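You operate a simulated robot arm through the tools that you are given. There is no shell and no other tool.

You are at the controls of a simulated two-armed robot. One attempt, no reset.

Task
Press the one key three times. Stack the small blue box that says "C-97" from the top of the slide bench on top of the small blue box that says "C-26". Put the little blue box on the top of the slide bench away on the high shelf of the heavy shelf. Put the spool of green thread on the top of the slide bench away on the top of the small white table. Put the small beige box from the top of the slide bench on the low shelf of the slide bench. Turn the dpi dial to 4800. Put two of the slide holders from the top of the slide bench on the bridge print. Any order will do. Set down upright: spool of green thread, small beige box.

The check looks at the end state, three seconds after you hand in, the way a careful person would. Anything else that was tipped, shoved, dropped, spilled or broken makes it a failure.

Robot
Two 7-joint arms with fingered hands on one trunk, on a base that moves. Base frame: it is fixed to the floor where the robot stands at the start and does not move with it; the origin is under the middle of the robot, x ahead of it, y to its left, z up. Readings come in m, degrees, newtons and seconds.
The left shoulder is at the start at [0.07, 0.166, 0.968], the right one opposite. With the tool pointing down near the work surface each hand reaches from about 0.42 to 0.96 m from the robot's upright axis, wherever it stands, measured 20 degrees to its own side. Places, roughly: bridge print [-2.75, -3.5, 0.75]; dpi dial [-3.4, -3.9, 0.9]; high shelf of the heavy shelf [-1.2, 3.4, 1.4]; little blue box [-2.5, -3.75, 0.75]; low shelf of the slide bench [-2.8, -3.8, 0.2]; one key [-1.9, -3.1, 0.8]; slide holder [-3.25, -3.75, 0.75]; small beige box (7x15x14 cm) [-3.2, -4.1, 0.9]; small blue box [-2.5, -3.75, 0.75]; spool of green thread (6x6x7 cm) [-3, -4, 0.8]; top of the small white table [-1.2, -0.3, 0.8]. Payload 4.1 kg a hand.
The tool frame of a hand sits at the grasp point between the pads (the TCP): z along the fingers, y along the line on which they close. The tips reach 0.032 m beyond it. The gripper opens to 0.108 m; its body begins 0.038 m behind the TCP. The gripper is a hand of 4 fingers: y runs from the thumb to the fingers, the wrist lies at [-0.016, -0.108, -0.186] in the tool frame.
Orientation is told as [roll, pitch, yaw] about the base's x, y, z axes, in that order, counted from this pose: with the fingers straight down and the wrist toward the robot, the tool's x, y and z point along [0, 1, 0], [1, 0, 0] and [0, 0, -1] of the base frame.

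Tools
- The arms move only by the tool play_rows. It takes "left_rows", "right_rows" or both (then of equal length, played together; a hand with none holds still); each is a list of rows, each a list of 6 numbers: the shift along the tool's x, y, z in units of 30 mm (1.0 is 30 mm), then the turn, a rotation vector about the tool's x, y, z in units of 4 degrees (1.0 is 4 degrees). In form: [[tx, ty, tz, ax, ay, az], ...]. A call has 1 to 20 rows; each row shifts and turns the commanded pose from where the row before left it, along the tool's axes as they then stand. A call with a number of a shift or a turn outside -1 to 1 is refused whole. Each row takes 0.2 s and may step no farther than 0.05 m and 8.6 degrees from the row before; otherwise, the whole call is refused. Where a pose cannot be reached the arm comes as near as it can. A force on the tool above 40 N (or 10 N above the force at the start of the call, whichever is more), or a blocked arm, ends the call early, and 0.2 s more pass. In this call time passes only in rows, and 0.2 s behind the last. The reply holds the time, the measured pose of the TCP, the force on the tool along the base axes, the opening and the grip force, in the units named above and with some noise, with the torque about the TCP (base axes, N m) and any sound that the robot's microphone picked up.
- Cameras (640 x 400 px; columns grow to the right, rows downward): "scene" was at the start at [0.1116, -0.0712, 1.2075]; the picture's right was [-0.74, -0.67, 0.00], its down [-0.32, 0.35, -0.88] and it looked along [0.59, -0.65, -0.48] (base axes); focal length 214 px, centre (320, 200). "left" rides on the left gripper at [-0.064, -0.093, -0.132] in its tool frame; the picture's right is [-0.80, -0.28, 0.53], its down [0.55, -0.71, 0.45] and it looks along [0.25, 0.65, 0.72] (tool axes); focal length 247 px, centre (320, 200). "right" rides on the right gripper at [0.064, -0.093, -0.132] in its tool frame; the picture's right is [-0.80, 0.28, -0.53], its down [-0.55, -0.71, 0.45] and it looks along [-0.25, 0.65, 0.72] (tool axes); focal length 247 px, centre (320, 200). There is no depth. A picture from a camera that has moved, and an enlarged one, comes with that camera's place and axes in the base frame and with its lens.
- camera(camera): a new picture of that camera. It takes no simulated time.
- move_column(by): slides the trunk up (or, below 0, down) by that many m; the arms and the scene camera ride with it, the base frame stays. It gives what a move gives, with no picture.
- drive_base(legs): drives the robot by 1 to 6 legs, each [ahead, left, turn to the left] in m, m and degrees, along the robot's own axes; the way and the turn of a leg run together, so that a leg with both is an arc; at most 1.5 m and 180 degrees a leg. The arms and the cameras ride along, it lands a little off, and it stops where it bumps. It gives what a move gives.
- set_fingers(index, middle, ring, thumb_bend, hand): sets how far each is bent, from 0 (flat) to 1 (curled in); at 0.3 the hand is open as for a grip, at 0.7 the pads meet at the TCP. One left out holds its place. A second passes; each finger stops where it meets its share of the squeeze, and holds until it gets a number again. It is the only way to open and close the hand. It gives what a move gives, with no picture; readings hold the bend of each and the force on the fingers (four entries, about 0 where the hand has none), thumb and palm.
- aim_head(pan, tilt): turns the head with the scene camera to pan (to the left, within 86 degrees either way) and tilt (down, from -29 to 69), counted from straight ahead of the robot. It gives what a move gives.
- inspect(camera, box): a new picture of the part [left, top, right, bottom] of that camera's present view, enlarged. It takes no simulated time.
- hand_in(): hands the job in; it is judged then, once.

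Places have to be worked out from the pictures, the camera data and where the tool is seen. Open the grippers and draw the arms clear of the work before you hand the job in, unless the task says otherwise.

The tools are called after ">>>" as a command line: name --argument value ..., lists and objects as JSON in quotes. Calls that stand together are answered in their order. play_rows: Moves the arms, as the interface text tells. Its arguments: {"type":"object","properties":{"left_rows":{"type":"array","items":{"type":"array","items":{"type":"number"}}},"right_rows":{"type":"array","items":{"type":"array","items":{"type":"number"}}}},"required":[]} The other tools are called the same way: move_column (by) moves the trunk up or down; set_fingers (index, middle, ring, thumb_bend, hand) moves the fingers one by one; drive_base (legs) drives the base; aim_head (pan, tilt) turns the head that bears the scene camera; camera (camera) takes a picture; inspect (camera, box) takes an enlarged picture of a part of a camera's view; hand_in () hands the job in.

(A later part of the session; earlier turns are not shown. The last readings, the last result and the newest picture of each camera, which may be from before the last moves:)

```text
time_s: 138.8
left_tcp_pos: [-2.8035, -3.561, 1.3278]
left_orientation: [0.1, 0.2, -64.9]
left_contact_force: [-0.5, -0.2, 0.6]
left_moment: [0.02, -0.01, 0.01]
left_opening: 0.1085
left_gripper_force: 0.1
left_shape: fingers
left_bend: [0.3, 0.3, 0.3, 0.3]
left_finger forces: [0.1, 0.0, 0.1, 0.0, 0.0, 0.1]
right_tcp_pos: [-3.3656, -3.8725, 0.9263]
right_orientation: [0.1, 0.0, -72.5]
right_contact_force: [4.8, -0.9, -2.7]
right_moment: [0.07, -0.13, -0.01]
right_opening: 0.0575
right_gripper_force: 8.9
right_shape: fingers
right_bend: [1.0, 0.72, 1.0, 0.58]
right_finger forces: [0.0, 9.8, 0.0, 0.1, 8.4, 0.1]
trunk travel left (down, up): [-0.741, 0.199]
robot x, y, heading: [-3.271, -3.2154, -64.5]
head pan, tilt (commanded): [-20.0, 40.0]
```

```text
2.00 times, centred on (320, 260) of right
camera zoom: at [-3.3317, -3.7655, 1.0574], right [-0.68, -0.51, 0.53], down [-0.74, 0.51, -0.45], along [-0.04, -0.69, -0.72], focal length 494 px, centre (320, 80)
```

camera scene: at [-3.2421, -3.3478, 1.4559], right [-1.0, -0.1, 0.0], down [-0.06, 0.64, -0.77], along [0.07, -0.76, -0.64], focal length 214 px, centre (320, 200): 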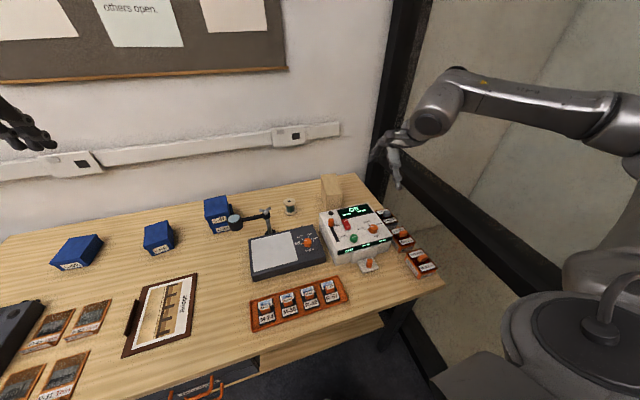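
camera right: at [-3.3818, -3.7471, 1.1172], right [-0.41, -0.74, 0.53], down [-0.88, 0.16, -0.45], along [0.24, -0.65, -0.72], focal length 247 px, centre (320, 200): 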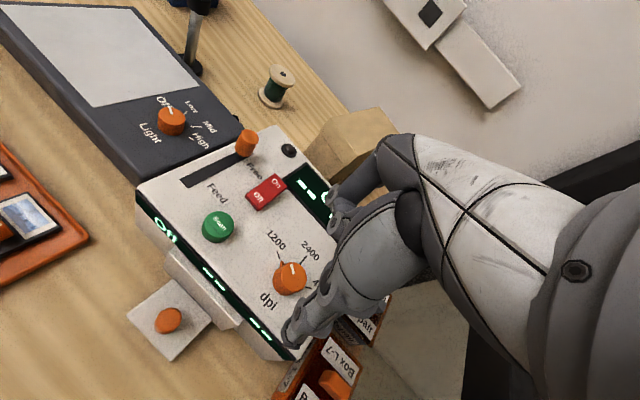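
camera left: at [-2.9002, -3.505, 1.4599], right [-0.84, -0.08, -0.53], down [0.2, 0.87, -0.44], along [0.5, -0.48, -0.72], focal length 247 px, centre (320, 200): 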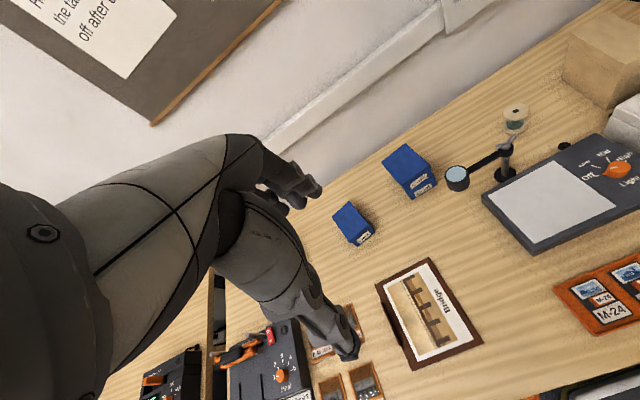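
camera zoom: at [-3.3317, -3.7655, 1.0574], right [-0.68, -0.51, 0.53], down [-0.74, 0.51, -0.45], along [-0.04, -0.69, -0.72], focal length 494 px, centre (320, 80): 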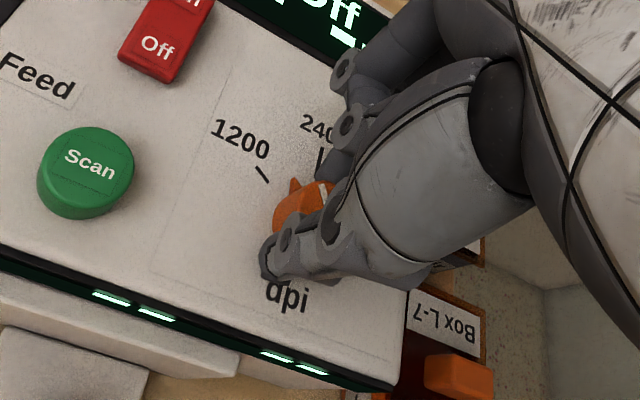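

The knob turns with the hand (pointer nib now between 1200 and 2400). I continue clockwise 48°.

>>> play_rows --right_rows '[[-0.023, 0.021, 0, 0, 0, 1], [-0.023, 0.021, 0, 0, 0, 1], [-0.023, 0.021, 0, 0, 0, 1], [-0.023, 0.021, 0, 0, 0, 1], [-0.023, 0.021, 0, 0, 0, 1], [-0.023, 0.021, 0, 0, 0, 1], [-0.023, 0.021, 0, 0, 0, 1], [-0.023, 0.021, 0, 0, 0, 1], [-0.023, 0.021, 0, 0, 0, 1], [-0.023, 0.021, 0, 0, 0, 1], [-0.023, 0.021, 0, 0, 0, 1], [-0.023, 0.021, 0, 0, 0, 1]]'

>>> inspect --camera "scene" --box '[340, 190, 410, 260]'

>>> inspect --camera "right" --box '[220, 160, 420, 360]'

```text
time_s: 141.4
left_tcp_pos: [-2.8025, -3.5603, 1.328]
left_orientation: [0.1, 0.3, -65.0]
left_contact_force: [-0.1, 0.3, 0.2]
left_moment: [0.02, -0.03, 0.01]
left_opening: 0.1083
left_gripper_force: 0.1
left_shape: fingers
left_bend: [0.3, 0.3, 0.3, 0.3]
left_finger forces: [0.0, 0.1, 0.0, 0.0, 0.0, 0.1]
right_tcp_pos: [-3.3742, -3.8792, 0.9266]
right_orientation: [0.0, 0.0, -120.6]
right_contact_force: [3.2, -3.7, -0.1]
right_moment: [-0.04, -0.14, 0.0]
right_opening: 0.0574
right_gripper_force: 9.7
right_shape: fingers
right_bend: [1.0, 0.72, 1.0, 0.58]
right_finger forces: [0.1, 10.3, 0.0, 0.1, 8.9, 0.0]
trunk travel left (down, up): [-0.741, 0.199]
robot x, y, heading: [-3.2709, -3.2116, -64.4]
head pan, tilt (commanded): [-20.0, 40.0]
```

```text
5.71 times, centred on (375, 225) of scene
camera zoom: at [-3.2411, -3.349, 1.4557], right [-1.0, -0.1, 0.0], down [-0.06, 0.64, -0.77], along [0.07, -0.76, -0.64], focal length 1226 px, centre (6, 57)
```

zoom: 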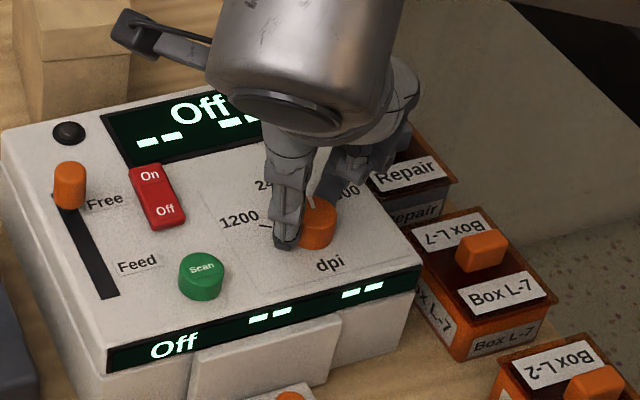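

```text
2.00 times, centred on (320, 260) of right
camera zoom: at [-3.2714, -3.8337, 1.057], right [-0.83, 0.16, 0.53], down [-0.11, 0.89, -0.45], along [-0.54, -0.43, -0.72], focal length 494 px, centre (320, 80)
```

zoom: 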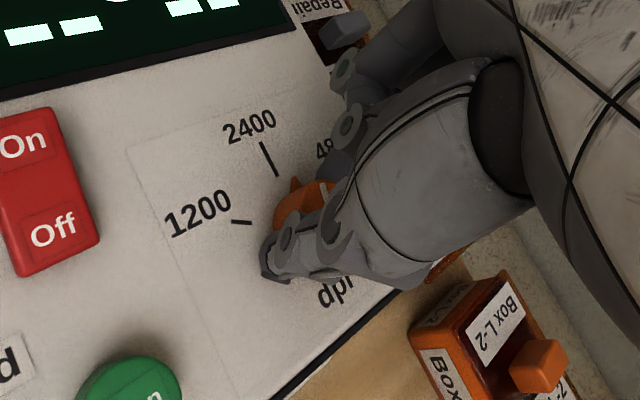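

The nib is now ~12° past 2400 after 72° of turning, so about 47° remain to 4800. I continue 12 more rows and check.

>>> play_rows --right_rows '[[-0.023, 0.021, 0, 0, 0, 1], [-0.023, 0.021, 0, 0, 0, 1], [-0.023, 0.021, 0, 0, 0, 1], [-0.023, 0.021, 0, 0, 0, 1], [-0.023, 0.021, 0, 0, 0, 1], [-0.023, 0.021, 0, 0, 0, 1], [-0.023, 0.021, 0, 0, 0, 1], [-0.023, 0.021, 0, 0, 0, 1], [-0.023, 0.021, 0, 0, 0, 1], [-0.023, 0.021, 0, 0, 0, 1], [-0.023, 0.021, 0, 0, 0, 1]]'

>>> inspect --camera "scene" --box '[340, 190, 410, 260]'

>>> inspect --camera "right" --box '[220, 160, 420, 360]'

```text
time_s: 143.8
left_tcp_pos: [-2.803, -3.5612, 1.3274]
left_orientation: [0.1, 0.3, -65.0]
left_contact_force: [0.5, -0.3, -0.7]
left_moment: [0.0, -0.02, -0.03]
left_opening: 0.1086
left_gripper_force: 0.0
left_shape: fingers
left_bend: [0.3, 0.3, 0.3, 0.3]
left_finger forces: [0.0, 0.0, 0.0, 0.0, 0.0, 0.0]
right_tcp_pos: [-3.3842, -3.8781, 0.9259]
right_orientation: [0.0, 0.0, -164.6]
right_contact_force: [-0.9, -12.3, 5.9]
right_moment: [-0.28, -0.07, -0.09]
right_opening: 0.0568
right_gripper_force: 12.1
right_shape: fingers
right_bend: [1.0, 0.72, 1.0, 0.59]
right_finger forces: [0.0, 13.1, 0.0, 0.1, 11.4, 0.0]
trunk travel left (down, up): [-0.741, 0.199]
robot x, y, heading: [-3.2714, -3.2114, -64.6]
head pan, tilt (commanded): [-20.0, 40.0]
```

```text
5.71 times, centred on (375, 225) of scene
camera zoom: at [-3.2418, -3.3496, 1.4557], right [-1.0, -0.1, 0.0], down [-0.06, 0.64, -0.77], along [0.07, -0.76, -0.64], focal length 1226 px, centre (6, 57)
```

zoom: 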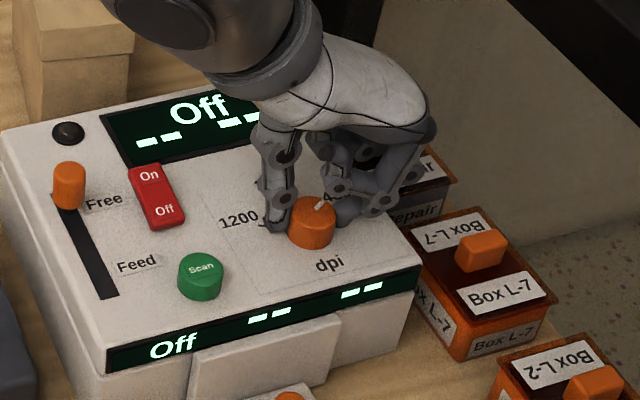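

```text
2.00 times, centred on (320, 260) of right
camera zoom: at [-3.2774, -3.9164, 1.0562], right [-0.48, 0.69, 0.53], down [0.53, 0.72, -0.45], along [-0.69, 0.07, -0.72], focal length 494 px, centre (320, 80)
```

zoom: 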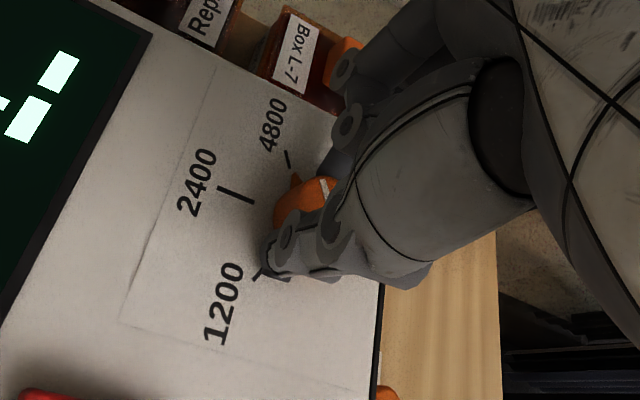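

The nib is almost at the 4800 tick; comparing with the starting appearance at 1200, about 4–5° remain. One more row, then release and look.

>>> play_rows --right_rows '[[-0.023, 0.021, 0, 0, 0, 1]]'

>>> set_fingers --hand "right" --middle 0.5 --thumb_bend 0.45

>>> play_rows --right_rows '[[0, 0, -0.3, 0, 0, 0], [0, 0, -1, 0, 0, 0], [0, 0, -1, 0, 0, 0], [0, 0, -1, 0, 0, 0], [0, 0, -1, 0, 0, 0]]'

>>> inspect --camera "scene" --box '[340, 190, 410, 260]'

>>> inspect --camera "right" --box '[200, 160, 400, 360]'

```text
time_s: 144.2
left_tcp_pos: [-2.8019, -3.5614, 1.3262]
left_orientation: [0.1, 0.3, -64.9]
left_contact_force: [0.0, -0.6, 0.2]
left_moment: [-0.03, 0.03, -0.04]
left_opening: 0.1085
left_gripper_force: 0.1
left_shape: fingers
left_bend: [0.3, 0.3, 0.3, 0.3]
left_finger forces: [0.0, 0.0, 0.0, 0.0, 0.1, 0.0]
right_tcp_pos: [-3.3849, -3.8782, 0.9252]
right_orientation: [-0.1, 0.0, -168.5]
right_contact_force: [-2.0, -12.4, 4.7]
right_moment: [-0.31, -0.09, -0.07]
right_opening: 0.0571
right_gripper_force: 12.1
right_shape: fingers
right_bend: [1.0, 0.72, 1.0, 0.59]
right_finger forces: [0.1, 12.7, 0.0, 0.1, 11.7, 0.1]
trunk travel left (down, up): [-0.741, 0.199]
robot x, y, heading: [-3.2714, -3.214, -64.4]
head pan, tilt (commanded): [-20.0, 40.0]
```

```text
time_s: 145.2
left_tcp_pos: [-2.803, -3.561, 1.3272]
left_orientation: [0.2, 0.2, -64.9]
left_contact_force: [-0.5, -0.5, -0.7]
left_moment: [0.02, 0.01, -0.04]
left_opening: 0.1082
left_gripper_force: 0.1
left_shape: fingers
left_bend: [0.3, 0.3, 0.3, 0.3]
left_finger forces: [0.0, 0.0, 0.0, 0.0, 0.1, 0.0]
right_tcp_pos: [-3.3853, -3.8759, 0.9267]
right_orientation: [-0.2, 0.0, -168.5]
right_contact_force: [-0.9, 0.1, 0.8]
right_moment: [0.03, 0.04, -0.02]
right_opening: 0.0628
right_gripper_force: 0.7
right_shape: fingers
right_bend: [1.0, 0.5, 1.0, 0.45]
right_finger forces: [0.1, 0.9, 0.1, 0.0, 0.0, 0.1]
trunk travel left (down, up): [-0.741, 0.199]
robot x, y, heading: [-3.2734, -3.214, -64.5]
head pan, tilt (commanded): [-20.0, 40.0]
```

```text
time_s: 146.4
left_tcp_pos: [-2.8024, -3.5594, 1.3276]
left_orientation: [0.1, 0.1, -65.0]
left_contact_force: [0.0, 0.2, 0.2]
left_moment: [-0.02, 0.0, 0.0]
left_opening: 0.1085
left_gripper_force: 0.0
left_shape: fingers
left_bend: [0.3, 0.3, 0.3, 0.3]
left_finger forces: [0.1, 0.0, 0.0, 0.0, 0.0, 0.0]
right_tcp_pos: [-3.3823, -3.8746, 1.0548]
right_orientation: [-0.1, 0.1, -168.5]
right_contact_force: [0.3, 0.6, -0.5]
right_moment: [-0.01, -0.02, 0.0]
right_opening: 0.0631
right_gripper_force: 0.0
right_shape: fingers
right_bend: [1.0, 0.5, 1.0, 0.45]
right_finger forces: [0.1, 0.0, 0.0, 0.1, 0.1, 0.0]
trunk travel left (down, up): [-0.741, 0.199]
robot x, y, heading: [-3.2705, -3.211, -64.6]
head pan, tilt (commanded): [-20.0, 40.0]
```

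```text
5.71 times, centred on (375, 225) of scene
camera zoom: at [-3.2413, -3.3468, 1.4559], right [-1.0, -0.1, 0.0], down [-0.06, 0.64, -0.77], along [0.07, -0.76, -0.64], focal length 1226 px, centre (6, 57)
```

zoom: 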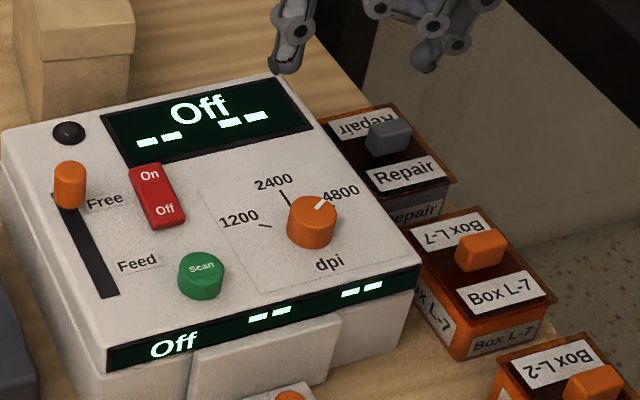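

```text
2.00 times, centred on (300, 260) of right
camera zoom: at [-3.2798, -3.9203, 1.1864], right [-0.44, 0.72, 0.53], down [0.58, 0.68, -0.45], along [-0.69, 0.11, -0.72], focal length 494 px, centre (360, 80)
```

zoom: 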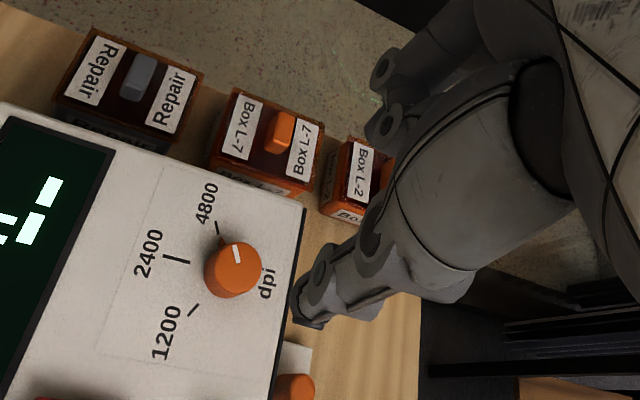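

The white line and nib point to 4800. A tighter zoom to confirm.

>>> inspect --camera "right" --box '[245, 220, 305, 280]'

>>> inspect --camera "scene" --box '[360, 210, 390, 240]'

```text
6.67 times, centred on (275, 250) of right
camera zoom: at [-3.2798, -3.9203, 1.1864], right [-0.44, 0.72, 0.53], down [0.58, 0.68, -0.45], along [-0.69, 0.11, -0.72], focal length 1646 px, centre (620, -133)
```

zoom: 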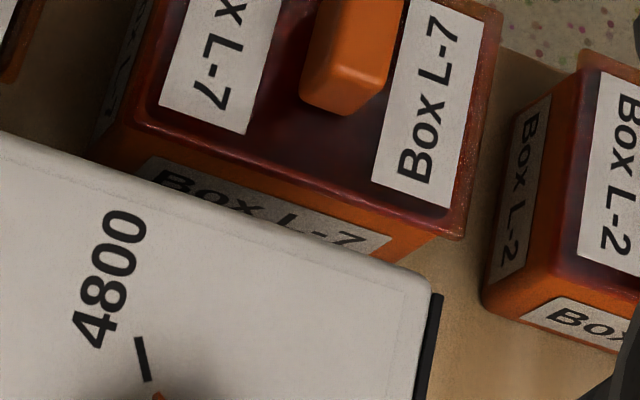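

```text
13.33 times, centred on (375, 225) of scene
camera zoom: at [-3.2413, -3.3468, 1.4559], right [-1.0, -0.1, 0.0], down [-0.06, 0.64, -0.77], along [0.07, -0.76, -0.64], focal length 2860 px, centre (-413, -133)
```

zoom: 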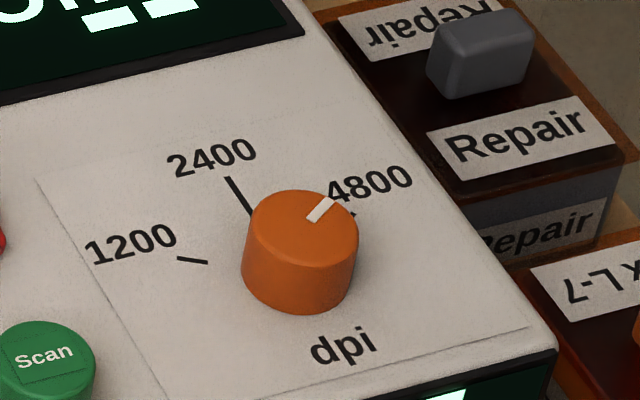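

>>> inspect --camera "right" --box '[240, 250, 320, 330]'

```text
5.00 times, centred on (280, 290) of right
camera zoom: at [-3.2798, -3.9203, 1.1864], right [-0.44, 0.72, 0.53], down [0.58, 0.68, -0.45], along [-0.69, 0.11, -0.72], focal length 1235 px, centre (520, -250)
```

zoom: 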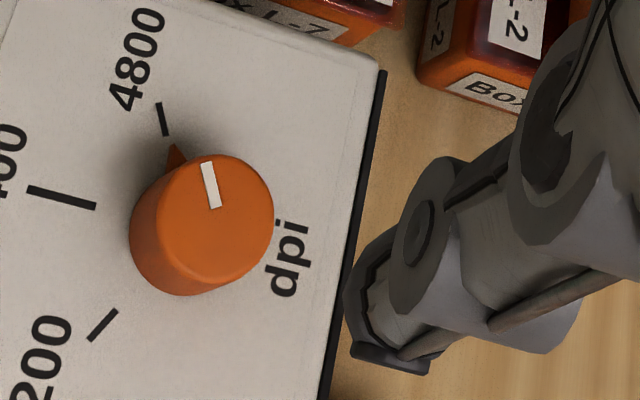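

The dial's pointer is aligned with 4800. Next the slide holders: I back off 0.18 m and move left 0.27 m so the right hand has both the tray and the bridge print in easy reach.

>>> drive_base --legs '[[-0.18, 0, 0], [0, 0.27, 0]]'

>>> play_rows --right_rows '[[0, 0, 0, 0, 0, -1], [0, 0, 0, 0, 0, -1], [0, 0, 0, 0, 0, -1], [0, 0, 0, 0, 0, -1], [0, 0, 0, 0, 0, -1], [0, 0, 0, 0, 0, -1], [0, 0, 0, 0, 0, -1], [0, 0, 0, 0, 0, -1], [0, 0, 0, 0, 0, -1], [0, 0, 0, 0, 0, -1], [0, 0, 0, 0, 0, -1], [0, 0, 0, 0, 0, -1], [0, 0, 0, 0, 0, -1], [0, 0, 0, 0, 0, -1], [0, 0, 0, 0, 0, -1], [0, 0, 0, 0, 0, -1], [0, 0, 0, 0, 0, -1], [0, 0, 0, 0, 0, -1], [0, 0, 0, 0, 0, -1], [0, 0, 0, 0, 0, -1]]'

>>> aim_head --pan -15 --tilt 45

>>> camera --camera "scene"

>>> camera --camera "right"

```text
time_s: 147.9
left_tcp_pos: [-2.8649, -3.4611, 1.3259]
left_orientation: [-0.1, 0.3, -75.0]
left_contact_force: [0.6, 0.9, 0.1]
left_moment: [-0.03, 0.0, 0.03]
left_opening: 0.1085
left_gripper_force: 0.0
left_shape: fingers
left_bend: [0.3, 0.3, 0.3, 0.3]
left_finger forces: [0.1, 0.0, 0.0, 0.1, 0.1, 0.1]
right_tcp_pos: [-3.4915, -3.672, 1.0544]
right_orientation: [-0.1, -0.1, -178.6]
right_contact_force: [0.4, 0.3, 0.6]
right_moment: [0.02, 0.02, 0.02]
right_opening: 0.0628
right_gripper_force: 0.0
right_shape: fingers
right_bend: [1.0, 0.5, 1.0, 0.45]
right_finger forces: [0.1, 0.1, 0.0, 0.0, 0.1, 0.0]
trunk travel left (down, up): [-0.741, 0.199]
robot x, y, heading: [-3.2683, -3.0399, -74.5]
head pan, tilt (commanded): [-20.0, 40.0]
stopped in leg 1: the robot was blocked; the commanded pose is now the measured one
```

```text
time_s: 152.1
left_tcp_pos: [-2.8675, -3.4619, 1.3256]
left_orientation: [0.0, 0.3, -75.1]
left_contact_force: [-0.1, 0.5, -0.2]
left_moment: [0.0, -0.01, 0.03]
left_opening: 0.1089
left_gripper_force: 0.0
left_shape: fingers
left_bend: [0.3, 0.3, 0.3, 0.3]
left_finger forces: [0.0, 0.0, 0.1, 0.1, 0.1, 0.0]
right_tcp_pos: [-3.4912, -3.6707, 1.0558]
right_orientation: [0.1, 0.1, -98.5]
right_contact_force: [-0.2, -0.5, 0.1]
right_moment: [0.02, 0.0, 0.02]
right_opening: 0.0629
right_gripper_force: 0.1
right_shape: fingers
right_bend: [1.0, 0.5, 1.0, 0.45]
right_finger forces: [0.1, 0.0, 0.0, 0.1, 0.0, 0.0]
trunk travel left (down, up): [-0.741, 0.199]
robot x, y, heading: [-3.2662, -3.0398, -74.4]
head pan, tilt (commanded): [-20.0, 40.0]
```

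```text
time_s: 152.7
left_tcp_pos: [-2.8664, -3.4629, 1.3264]
left_orientation: [0.0, 0.3, -75.1]
left_contact_force: [0.3, -0.2, 0.3]
left_moment: [0.0, 0.02, -0.02]
left_opening: 0.1083
left_gripper_force: 0.1
left_shape: fingers
left_bend: [0.3, 0.3, 0.3, 0.3]
left_finger forces: [0.0, 0.0, 0.0, 0.0, 0.0, 0.0]
right_tcp_pos: [-3.4928, -3.6701, 1.0538]
right_orientation: [-0.2, 0.1, -98.5]
right_contact_force: [0.1, -0.1, 0.6]
right_moment: [-0.03, 0.02, 0.0]
right_opening: 0.063
right_gripper_force: 0.2
right_shape: fingers
right_bend: [1.0, 0.5, 1.0, 0.45]
right_finger forces: [0.0, 0.0, 0.1, 0.0, 0.0, 0.1]
trunk travel left (down, up): [-0.741, 0.199]
robot x, y, heading: [-3.2651, -3.0402, -74.5]
head pan, tilt (commanded): [-15.0, 45.0]
```

```text
taken
camera scene: at [-3.2531, -3.1731, 1.4486], right [-1.0, -0.01, 0.0], down [-0.01, 0.71, -0.71], along [0.01, -0.71, -0.71], focal length 214 px, centre (320, 200)
```

scene: 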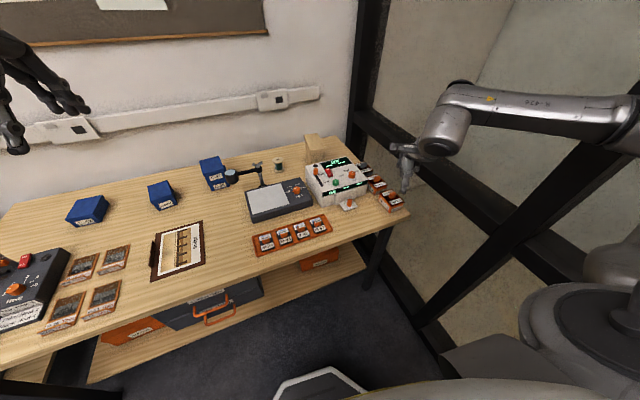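

```text
taken
camera right: at [-3.4155, -3.5902, 1.1858], right [-0.83, -0.16, 0.53], down [-0.44, 0.78, -0.45], along [-0.34, -0.6, -0.72], focal length 247 px, centre (320, 200)
```

right: 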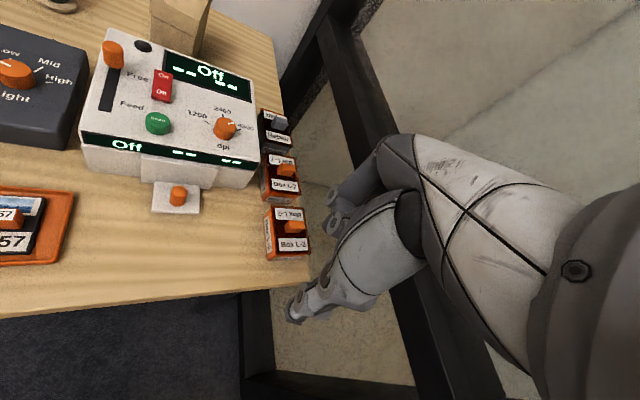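

Backing up was blocked (the right elbow likely met the window frame) and the robot yawed to −74.5°. I move left first, away from the frame, then turn back to −64.8°.

>>> drive_base --legs '[[0, 0.25, 0]]'

>>> drive_base --legs '[[0, 0, 9.7]]'

>>> camera --camera "scene"

>>> camera --camera "right"

```text
time_s: 154.6
left_tcp_pos: [-2.6239, -3.3979, 1.3276]
left_orientation: [0.0, 0.3, -75.3]
left_contact_force: [-0.6, -0.1, -0.1]
left_moment: [0.0, 0.05, -0.01]
left_opening: 0.1083
left_gripper_force: 0.1
left_shape: fingers
left_bend: [0.3, 0.3, 0.3, 0.3]
left_finger forces: [0.0, 0.0, 0.0, 0.1, 0.1, 0.0]
right_tcp_pos: [-3.2502, -3.6031, 1.0537]
right_orientation: [0.0, 0.1, -98.8]
right_contact_force: [-0.3, -0.7, -0.3]
right_moment: [0.0, 0.0, -0.01]
right_opening: 0.0629
right_gripper_force: 0.1
right_shape: fingers
right_bend: [1.0, 0.5, 1.0, 0.45]
right_finger forces: [0.1, 0.0, 0.1, 0.0, 0.0, 0.0]
trunk travel left (down, up): [-0.741, 0.199]
robot x, y, heading: [-3.0206, -2.9707, -74.5]
head pan, tilt (commanded): [-15.0, 45.0]
```

```text
time_s: 155.7
left_tcp_pos: [-2.5574, -3.3248, 1.3269]
left_orientation: [0.0, 0.4, -65.7]
left_contact_force: [-0.4, -0.5, 0.3]
left_moment: [0.05, -0.01, 0.03]
left_opening: 0.1087
left_gripper_force: 0.0
left_shape: fingers
left_bend: [0.3, 0.3, 0.3, 0.3]
left_finger forces: [0.0, 0.1, 0.0, 0.1, 0.0, 0.1]
right_tcp_pos: [-3.1413, -3.6329, 1.0537]
right_orientation: [0.0, 0.0, -89.2]
right_contact_force: [0.5, 0.3, 0.2]
right_moment: [0.0, 0.02, -0.01]
right_opening: 0.0629
right_gripper_force: 0.0
right_shape: fingers
right_bend: [1.0, 0.5, 1.0, 0.45]
right_finger forces: [0.0, 0.0, 0.0, 0.0, 0.1, 0.1]
trunk travel left (down, up): [-0.741, 0.199]
robot x, y, heading: [-3.0236, -2.9702, -65.5]
head pan, tilt (commanded): [-15.0, 45.0]
```

```text
taken
camera scene: at [-2.9871, -3.1021, 1.4486], right [-0.99, -0.17, 0.0], down [-0.12, 0.7, -0.71], along [0.12, -0.7, -0.71], focal length 214 px, centre (320, 200)
```

scene: 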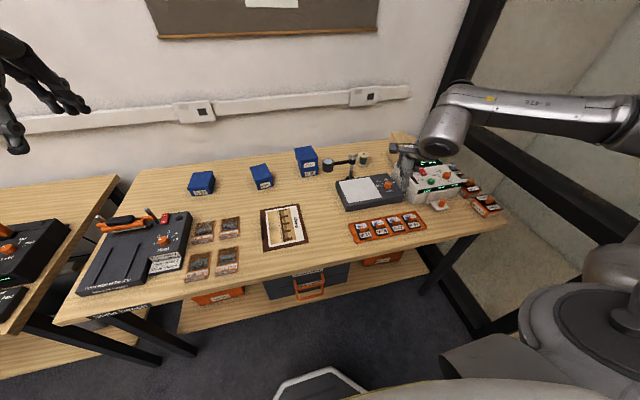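

```text
taken
camera right: at [-3.0787, -3.5401, 1.1855], right [-0.79, -0.3, 0.53], down [-0.56, 0.7, -0.45], along [-0.24, -0.65, -0.72], focal length 247 px, centre (320, 200)
```

right: 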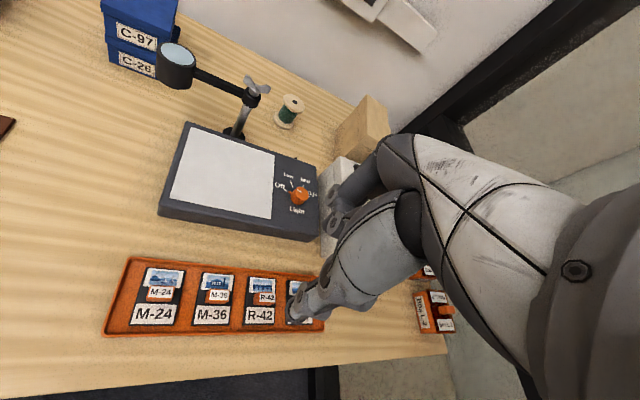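

Everything on the bench still looks undisturbed. I zoom in on the tray to see the holders' handles.

>>> inspect --camera "right" --box '[95, 240, 335, 390]'

>>> inspect --camera "scene" --box '[340, 200, 440, 262]'

>>> inspect --camera "scene" --box '[240, 190, 340, 262]'

```text
2.67 times, centred on (215, 315) of right
camera zoom: at [-3.0787, -3.5401, 1.1855], right [-0.79, -0.3, 0.53], down [-0.56, 0.7, -0.45], along [-0.24, -0.65, -0.72], focal length 659 px, centre (600, -107)
```

zoom: 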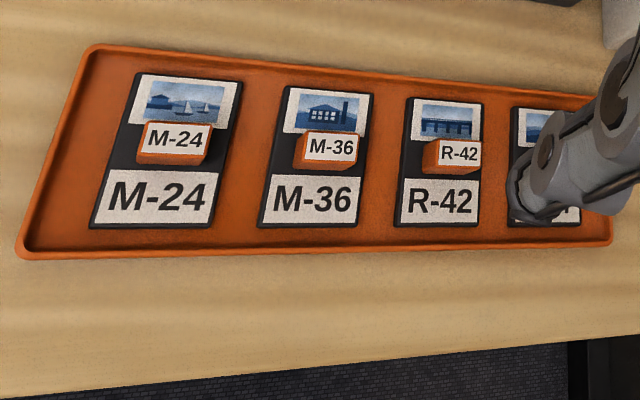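

```text
6.40 times, centred on (390, 231) of scene
camera zoom: at [-2.9871, -3.1021, 1.4486], right [-0.99, -0.17, 0.0], down [-0.12, 0.7, -0.71], along [0.12, -0.7, -0.71], focal length 1373 px, centre (-128, 2)
```

zoom: 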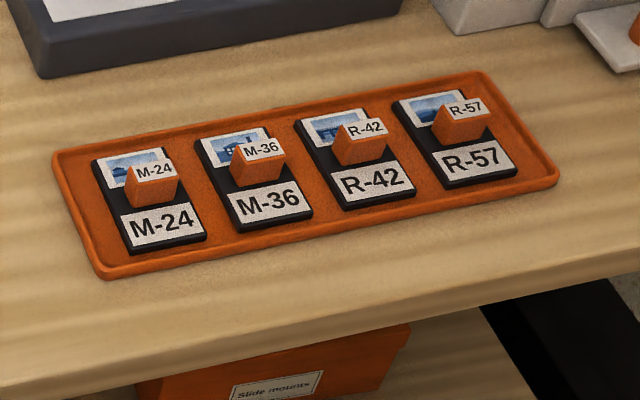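

```text
5.56 times, centred on (290, 226) of scene
camera zoom: at [-2.9871, -3.1021, 1.4486], right [-0.99, -0.17, 0.0], down [-0.12, 0.7, -0.71], along [0.12, -0.7, -0.71], focal length 1192 px, centre (487, 56)
```

zoom: 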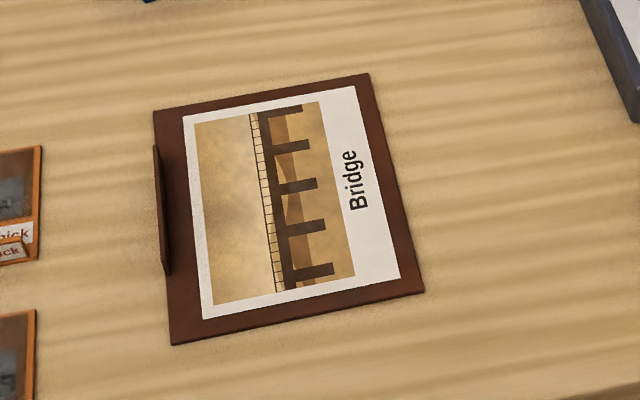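

Handles triangulate to M-24 ≈ [-3.062,-3.599], M-36 ≈ [-3.1225,-3.624] and the print centre ≈ [-2.763,-3.581]. I align the hand with the tray (yaw −67°), ring curled, and move above M-24.

>>> set_fingers --hand "right" --index 0.45 --middle 0.45 --ring 1.0 --thumb_bend 0.42

>>> play_rows --right_rows '[[0, 0, 0, 0, 0, -0.925], [0, 0, 0, 0, 0, -0.925], [0, 0, 0, 0, 0, -0.925], [0, 0, 0, 0, 0, -0.925], [0, 0, 0, 0, 0, -0.925], [0, 0, 0, 0, 0, -0.925], [0.6, 0.08, 0.82, 0, 0, 0], [0.6, 0.08, 0.82, 0, 0, 0], [0.6, 0.08, 0.82, 0, 0, 0], [0.6, 0.08, 0.82, 0, 0, 0], [0.6, 0.07, 0.84, 0, 0, 0]]'

>>> camera --camera "right"

>>> inspect --camera "scene" --box '[330, 160, 450, 262]'

```text
time_s: 156.7
left_tcp_pos: [-2.5576, -3.3252, 1.3268]
left_orientation: [0.1, 0.3, -65.6]
left_contact_force: [-0.4, 0.7, -0.7]
left_moment: [0.0, 0.01, 0.02]
left_opening: 0.1082
left_gripper_force: 0.1
left_shape: fingers
left_bend: [0.3, 0.3, 0.3, 0.3]
left_finger forces: [0.0, 0.0, 0.0, 0.0, 0.0, 0.0]
right_tcp_pos: [-3.142, -3.6316, 1.0553]
right_orientation: [-0.2, 0.1, -89.2]
right_contact_force: [0.6, 0.0, -0.1]
right_moment: [0.0, 0.01, -0.02]
right_opening: 0.0726
right_gripper_force: 0.2
right_shape: fingers
right_bend: [0.45, 0.45, 1.0, 0.42]
right_finger forces: [0.1, 0.0, 0.0, 0.1, 0.1, 0.0]
trunk travel left (down, up): [-0.741, 0.199]
robot x, y, heading: [-3.0232, -2.971, -65.0]
head pan, tilt (commanded): [-15.0, 45.0]
```

```text
time_s: 159.1
left_tcp_pos: [-2.5578, -3.3247, 1.3249]
left_orientation: [0.0, 0.4, -65.5]
left_contact_force: [0.3, 1.0, 0.9]
left_moment: [0.03, -0.01, 0.0]
left_opening: 0.1086
left_gripper_force: 0.0
left_shape: fingers
left_bend: [0.3, 0.3, 0.3, 0.3]
left_finger forces: [0.0, 0.0, 0.1, 0.0, 0.1, 0.0]
right_tcp_pos: [-3.0545, -3.6087, 0.9298]
right_orientation: [0.0, 0.2, -66.9]
right_contact_force: [0.6, 0.6, 0.8]
right_moment: [-0.02, 0.04, 0.05]
right_opening: 0.0731
right_gripper_force: 0.1
right_shape: fingers
right_bend: [0.45, 0.45, 1.0, 0.42]
right_finger forces: [0.1, 0.1, 0.0, 0.0, 0.1, 0.0]
trunk travel left (down, up): [-0.741, 0.199]
robot x, y, heading: [-3.0211, -2.9719, -65.1]
head pan, tilt (commanded): [-15.0, 45.0]
```

```text
taken
camera right: at [-3.0314, -3.4992, 1.0614], right [-0.62, -0.57, 0.53], down [-0.78, 0.44, -0.45], along [0.02, -0.69, -0.72], focal length 247 px, centre (320, 200)
```

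right: 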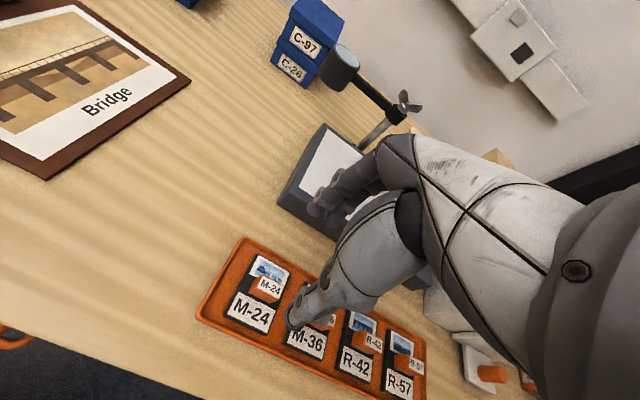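

```text
3.92 times, centred on (390, 211) of scene
camera zoom: at [-2.9861, -3.1024, 1.4486], right [-0.99, -0.17, 0.0], down [-0.12, 0.7, -0.71], along [0.12, -0.7, -0.71], focal length 841 px, centre (46, 157)
```

zoom: 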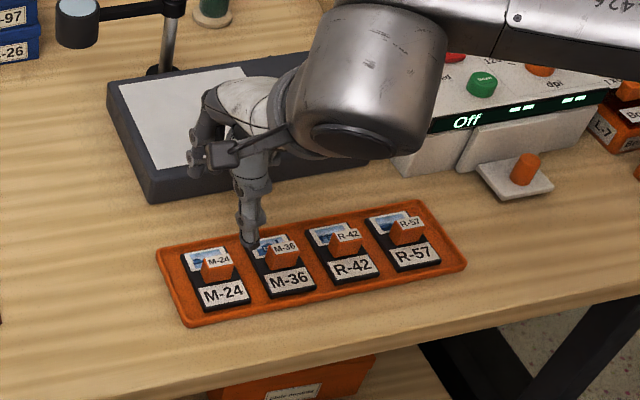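

M-24's handle is within 4 mm of the pinch centre. I correct slightly and descend 6 cm.

>>> play_rows --right_rows '[[0.1, -0.1, 0.6, 0, 0, 0], [0, 0, 0.7, 0, 0, 0], [0, 0, 0.6, 0, 0, 0]]'

>>> inspect --camera "right" --box '[220, 180, 400, 380]'

>>> inspect --camera "scene" --box '[345, 180, 425, 248]'

```text
time_s: 159.9
left_tcp_pos: [-2.5576, -3.3246, 1.3278]
left_orientation: [0.0, 0.3, -65.6]
left_contact_force: [-0.3, -0.2, -0.5]
left_moment: [0.02, -0.04, -0.01]
left_opening: 0.1084
left_gripper_force: 0.0
left_shape: fingers
left_bend: [0.3, 0.3, 0.3, 0.3]
left_finger forces: [0.0, 0.0, 0.0, 0.0, 0.0, 0.0]
right_tcp_pos: [-3.0535, -3.6027, 0.8727]
right_orientation: [0.0, 0.1, -67.0]
right_contact_force: [0.0, 0.1, 0.1]
right_moment: [0.0, -0.03, 0.03]
right_opening: 0.0728
right_gripper_force: 0.1
right_shape: fingers
right_bend: [0.45, 0.45, 1.0, 0.42]
right_finger forces: [0.1, 0.0, 0.1, 0.0, 0.0, 0.1]
trunk travel left (down, up): [-0.741, 0.199]
robot x, y, heading: [-3.0196, -2.9707, -65.4]
head pan, tilt (commanded): [-15.0, 45.0]
```

```text
2.00 times, centred on (310, 280) of right
camera zoom: at [-3.0297, -3.4941, 1.005], right [-0.62, -0.57, 0.53], down [-0.78, 0.44, -0.45], along [0.02, -0.69, -0.72], focal length 494 px, centre (340, 40)
```

zoom: 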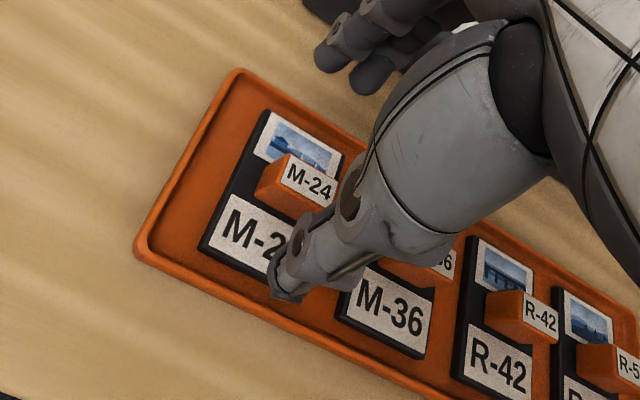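

```text
5.88 times, centred on (385, 214) of scene
camera zoom: at [-2.9869, -3.1018, 1.4487], right [-0.99, -0.17, 0.0], down [-0.12, 0.7, -0.71], along [0.12, -0.7, -0.71], focal length 1262 px, centre (-62, 118)
```

zoom: 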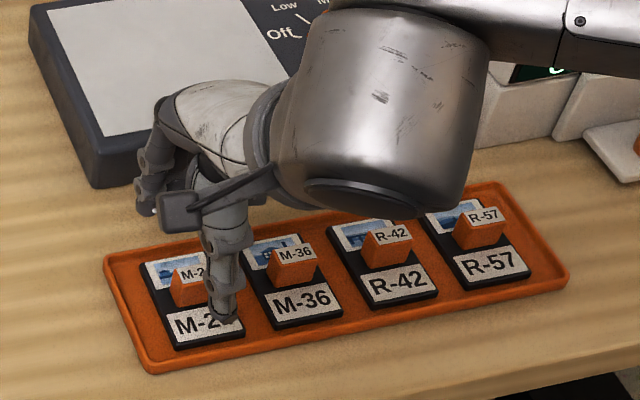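

Handle and pinch line agree. I descend 2.5 cm to handle height and close thumb, index and middle.

>>> play_rows --right_rows '[[0, 0, 0.45, 0, 0, 0], [0, 0, 0.4, 0, 0, 0]]'

>>> set_fingers --hand "right" --index 0.6 --middle 0.6 --thumb_bend 0.58

>>> inspect --camera "right" --box '[220, 180, 400, 380]'

>>> inspect --camera "scene" --box '[345, 180, 425, 248]'

```text
time_s: 160.5
left_tcp_pos: [-2.5581, -3.3244, 1.3263]
left_orientation: [0.0, 0.4, -65.6]
left_contact_force: [0.2, -0.1, 0.4]
left_moment: [0.01, -0.01, -0.02]
left_opening: 0.1083
left_gripper_force: 0.1
left_shape: fingers
left_bend: [0.3, 0.3, 0.3, 0.3]
left_finger forces: [0.1, 0.0, 0.1, 0.1, 0.0, 0.0]
right_tcp_pos: [-3.0521, -3.6045, 0.8475]
right_orientation: [-0.1, 0.2, -66.8]
right_contact_force: [0.6, 0.0, -0.5]
right_moment: [0.0, 0.01, 0.02]
right_opening: 0.0726
right_gripper_force: 0.0
right_shape: fingers
right_bend: [0.45, 0.45, 1.0, 0.42]
right_finger forces: [0.0, 0.0, 0.0, 0.0, 0.0, 0.0]
trunk travel left (down, up): [-0.741, 0.199]
robot x, y, heading: [-3.0195, -2.9746, -65.2]
head pan, tilt (commanded): [-15.0, 45.0]
```

```text
time_s: 161.5
left_tcp_pos: [-2.5567, -3.3247, 1.3259]
left_orientation: [0.0, 0.2, -65.6]
left_contact_force: [0.2, 0.2, -0.4]
left_moment: [-0.01, 0.01, -0.02]
left_opening: 0.1087
left_gripper_force: 0.1
left_shape: fingers
left_bend: [0.3, 0.3, 0.3, 0.3]
left_finger forces: [0.0, 0.0, 0.0, 0.1, 0.0, 0.0]
right_tcp_pos: [-3.0528, -3.604, 0.8497]
right_orientation: [0.0, -0.1, -67.0]
right_contact_force: [2.1, -7.7, 10.0]
right_moment: [-0.68, -0.1, 0.0]
right_opening: 0.0335
right_gripper_force: 7.4
right_shape: fingers
right_bend: [0.6, 0.53, 1.0, 0.57]
right_finger forces: [0.1, 15.8, 0.0, 0.0, 0.1, 0.1]
trunk travel left (down, up): [-0.741, 0.199]
robot x, y, heading: [-3.0223, -2.975, -65.0]
head pan, tilt (commanded): [-15.0, 45.0]
```

```text
2.00 times, centred on (310, 280) of right
camera zoom: at [-3.0291, -3.495, 0.9803], right [-0.62, -0.57, 0.53], down [-0.78, 0.43, -0.45], along [0.02, -0.69, -0.72], focal length 494 px, centre (340, 40)
```

zoom: 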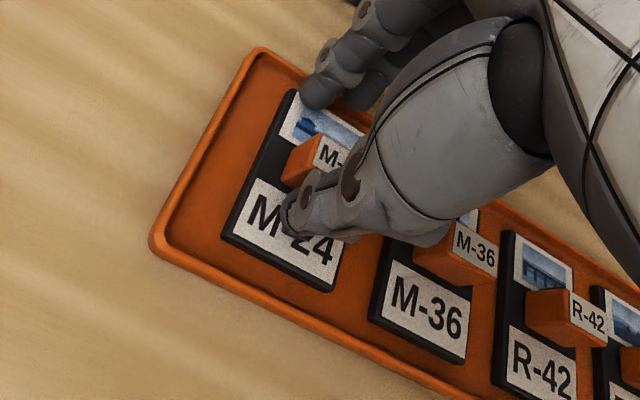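

```text
5.88 times, centred on (385, 214) of scene
camera zoom: at [-2.9864, -3.1014, 1.4487], right [-0.99, -0.17, 0.0], down [-0.12, 0.7, -0.71], along [0.12, -0.7, -0.71], focal length 1262 px, centre (-62, 118)
```

zoom: 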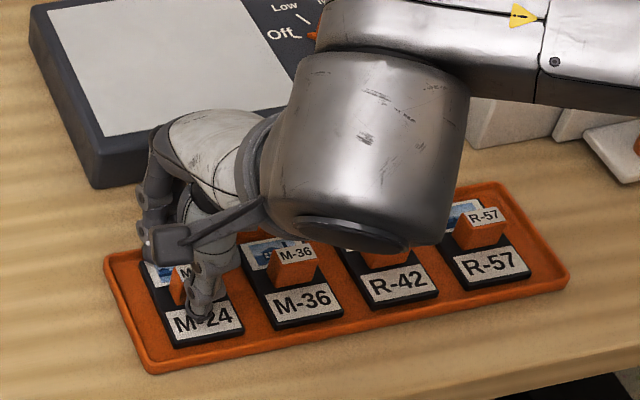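

The middle fingertip is pressing down on the plate; I raise 5 mm, then close further.

>>> play_rows --right_rows '[[0, 0, -0.17, 0, 0, 0]]'

>>> set_fingers --hand "right" --index 0.68 --middle 0.68 --thumb_bend 0.6

>>> inspect --camera "right" --box '[220, 180, 400, 380]'

```text
time_s: 161.9
left_tcp_pos: [-2.5568, -3.3258, 1.3262]
left_orientation: [0.0, 0.4, -65.6]
left_contact_force: [0.7, -0.1, 0.0]
left_moment: [0.02, 0.01, 0.02]
left_opening: 0.1087
left_gripper_force: 0.1
left_shape: fingers
left_bend: [0.3, 0.3, 0.3, 0.3]
left_finger forces: [0.0, 0.1, 0.0, 0.0, 0.0, 0.1]
right_tcp_pos: [-3.0519, -3.6048, 0.8516]
right_orientation: [0.1, 0.4, -67.0]
right_contact_force: [2.3, -5.3, -2.8]
right_moment: [-0.15, -0.05, 0.03]
right_opening: 0.0333
right_gripper_force: 3.5
right_shape: fingers
right_bend: [0.6, 0.53, 1.0, 0.57]
right_finger forces: [0.0, 6.1, 0.1, 0.0, 0.0, 0.1]
trunk travel left (down, up): [-0.741, 0.199]
robot x, y, heading: [-3.02, -2.9797, -65.2]
head pan, tilt (commanded): [-15.0, 45.0]
```

```text
time_s: 162.9
left_tcp_pos: [-2.558, -3.324, 1.3261]
left_orientation: [-0.1, 0.4, -65.6]
left_contact_force: [-0.3, -0.1, 1.4]
left_moment: [0.03, -0.02, -0.01]
left_opening: 0.1085
left_gripper_force: 0.1
left_shape: fingers
left_bend: [0.3, 0.3, 0.3, 0.3]
left_finger forces: [0.1, 0.1, 0.1, 0.0, 0.1, 0.0]
right_tcp_pos: [-3.0524, -3.6047, 0.854]
right_orientation: [0.0, 0.2, -67.0]
right_contact_force: [-0.5, 0.1, -0.1]
right_moment: [-0.02, 0.01, -0.03]
right_opening: 0.0186
right_gripper_force: 0.2
right_shape: fingers
right_bend: [0.68, 0.68, 1.0, 0.6]
right_finger forces: [0.0, 0.0, 0.0, 0.0, 0.1, 0.0]
trunk travel left (down, up): [-0.741, 0.199]
robot x, y, heading: [-3.0211, -2.9735, -65.4]
head pan, tilt (commanded): [-15.0, 45.0]
```

```text
2.00 times, centred on (310, 280) of right
camera zoom: at [-3.0296, -3.4945, 0.9846], right [-0.62, -0.57, 0.53], down [-0.78, 0.44, -0.45], along [0.02, -0.69, -0.72], focal length 494 px, centre (340, 40)
```

zoom: 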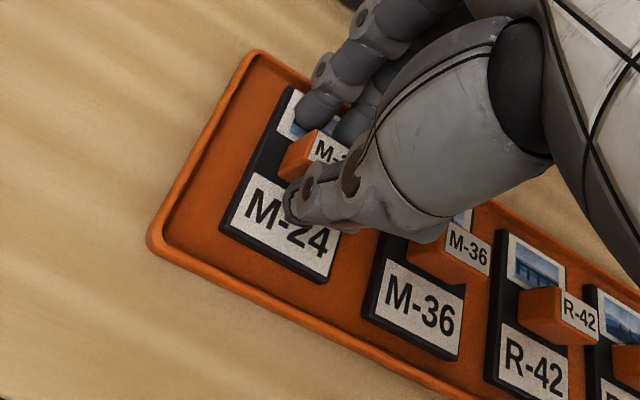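

Now thumb in front, index and middle behind the handle. I close further to grip it.

>>> set_fingers --hand "right" --index 0.8 --middle 0.8 --thumb_bend 0.66

>>> inspect --camera "right" --box '[220, 180, 400, 380]'

>>> inspect --camera "scene" --box '[345, 180, 425, 248]'

```text
time_s: 163.9
left_tcp_pos: [-2.557, -3.3239, 1.3264]
left_orientation: [0.0, 0.3, -65.5]
left_contact_force: [-0.2, -0.1, 0.0]
left_moment: [-0.03, -0.02, -0.02]
left_opening: 0.1084
left_gripper_force: 0.1
left_shape: fingers
left_bend: [0.3, 0.3, 0.3, 0.3]
left_finger forces: [0.1, 0.0, 0.0, 0.1, 0.0, 0.0]
right_tcp_pos: [-3.0518, -3.6052, 0.8543]
right_orientation: [0.0, 0.1, -67.0]
right_contact_force: [0.2, -0.6, 2.8]
right_moment: [0.05, 0.02, 0.02]
right_opening: 0.0151
right_gripper_force: 12.9
right_shape: fingers
right_bend: [0.79, 0.79, 1.0, 0.58]
right_finger forces: [6.6, 6.5, 0.0, 0.1, 11.9, 0.0]
trunk travel left (down, up): [-0.741, 0.199]
robot x, y, heading: [-3.0234, -2.974, -65.0]
head pan, tilt (commanded): [-15.0, 45.0]
```

```text
2.00 times, centred on (310, 280) of right
camera zoom: at [-3.0294, -3.4943, 0.9849], right [-0.62, -0.57, 0.53], down [-0.78, 0.44, -0.45], along [0.02, -0.69, -0.72], focal length 494 px, centre (340, 40)
```

zoom: 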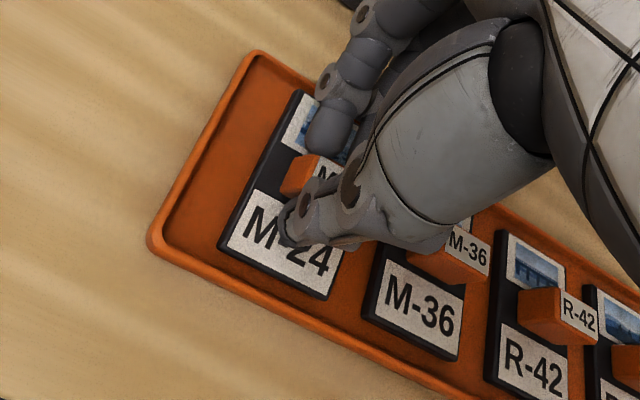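

```text
5.88 times, centred on (385, 214) of scene
camera zoom: at [-2.9865, -3.1015, 1.4487], right [-0.99, -0.17, 0.0], down [-0.12, 0.7, -0.71], along [0.12, -0.7, -0.71], focal length 1262 px, centre (-62, 118)
```

zoom: 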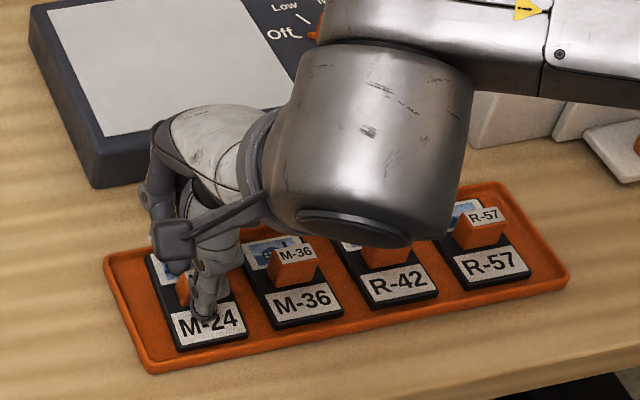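

Firm grip on the handle (6.6/6.5 vs 11.9 N). I lift 3 cm and check.

>>> play_rows --right_rows '[[0, 0, -0.5, 0, 0, 0], [0, 0, -0.5, 0, 0, 0]]'

>>> inspect --camera "right" --box '[220, 180, 400, 380]'

>>> inspect --camera "scene" --box '[345, 180, 425, 248]'

```text
time_s: 164.5
left_tcp_pos: [-2.5581, -3.3238, 1.3265]
left_orientation: [0.1, 0.3, -65.6]
left_contact_force: [0.2, 0.0, 0.3]
left_moment: [-0.01, 0.02, 0.0]
left_opening: 0.1084
left_gripper_force: 0.1
left_shape: fingers
left_bend: [0.3, 0.3, 0.3, 0.3]
left_finger forces: [0.1, 0.0, 0.1, 0.1, 0.0, 0.1]
right_tcp_pos: [-3.0522, -3.6038, 0.8837]
right_orientation: [-0.1, 0.1, -67.0]
right_contact_force: [-0.4, -0.3, -0.9]
right_moment: [0.03, -0.01, 0.02]
right_opening: 0.0158
right_gripper_force: 12.5
right_shape: fingers
right_bend: [0.79, 0.79, 1.0, 0.57]
right_finger forces: [6.4, 6.1, 0.0, 0.1, 13.0, 0.0]
trunk travel left (down, up): [-0.741, 0.199]
robot x, y, heading: [-3.021, -2.9704, -65.1]
head pan, tilt (commanded): [-15.0, 45.0]
```

```text
2.00 times, centred on (310, 280) of right
camera zoom: at [-3.0294, -3.4941, 1.0153], right [-0.62, -0.57, 0.53], down [-0.78, 0.44, -0.45], along [0.02, -0.69, -0.72], focal length 494 px, centre (340, 40)
```

zoom: 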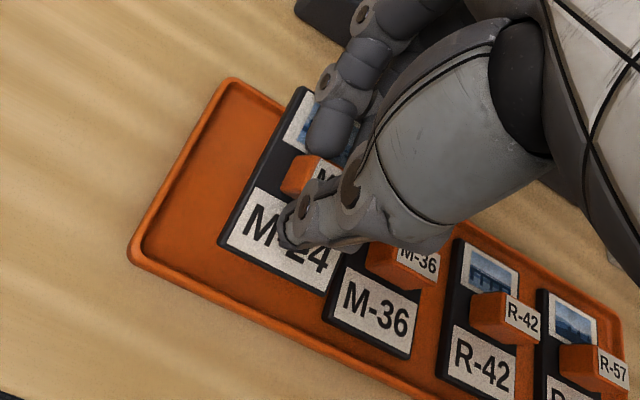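

```text
5.88 times, centred on (385, 214) of scene
camera zoom: at [-2.9866, -3.1014, 1.4486], right [-0.99, -0.17, 0.0], down [-0.12, 0.7, -0.71], along [0.12, -0.7, -0.71], focal length 1262 px, centre (-62, 118)
```

zoom: 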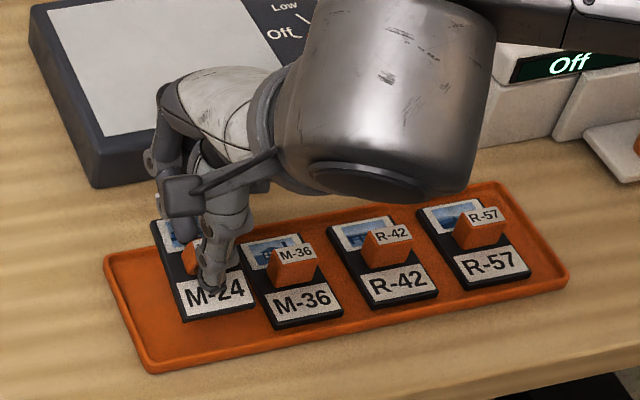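

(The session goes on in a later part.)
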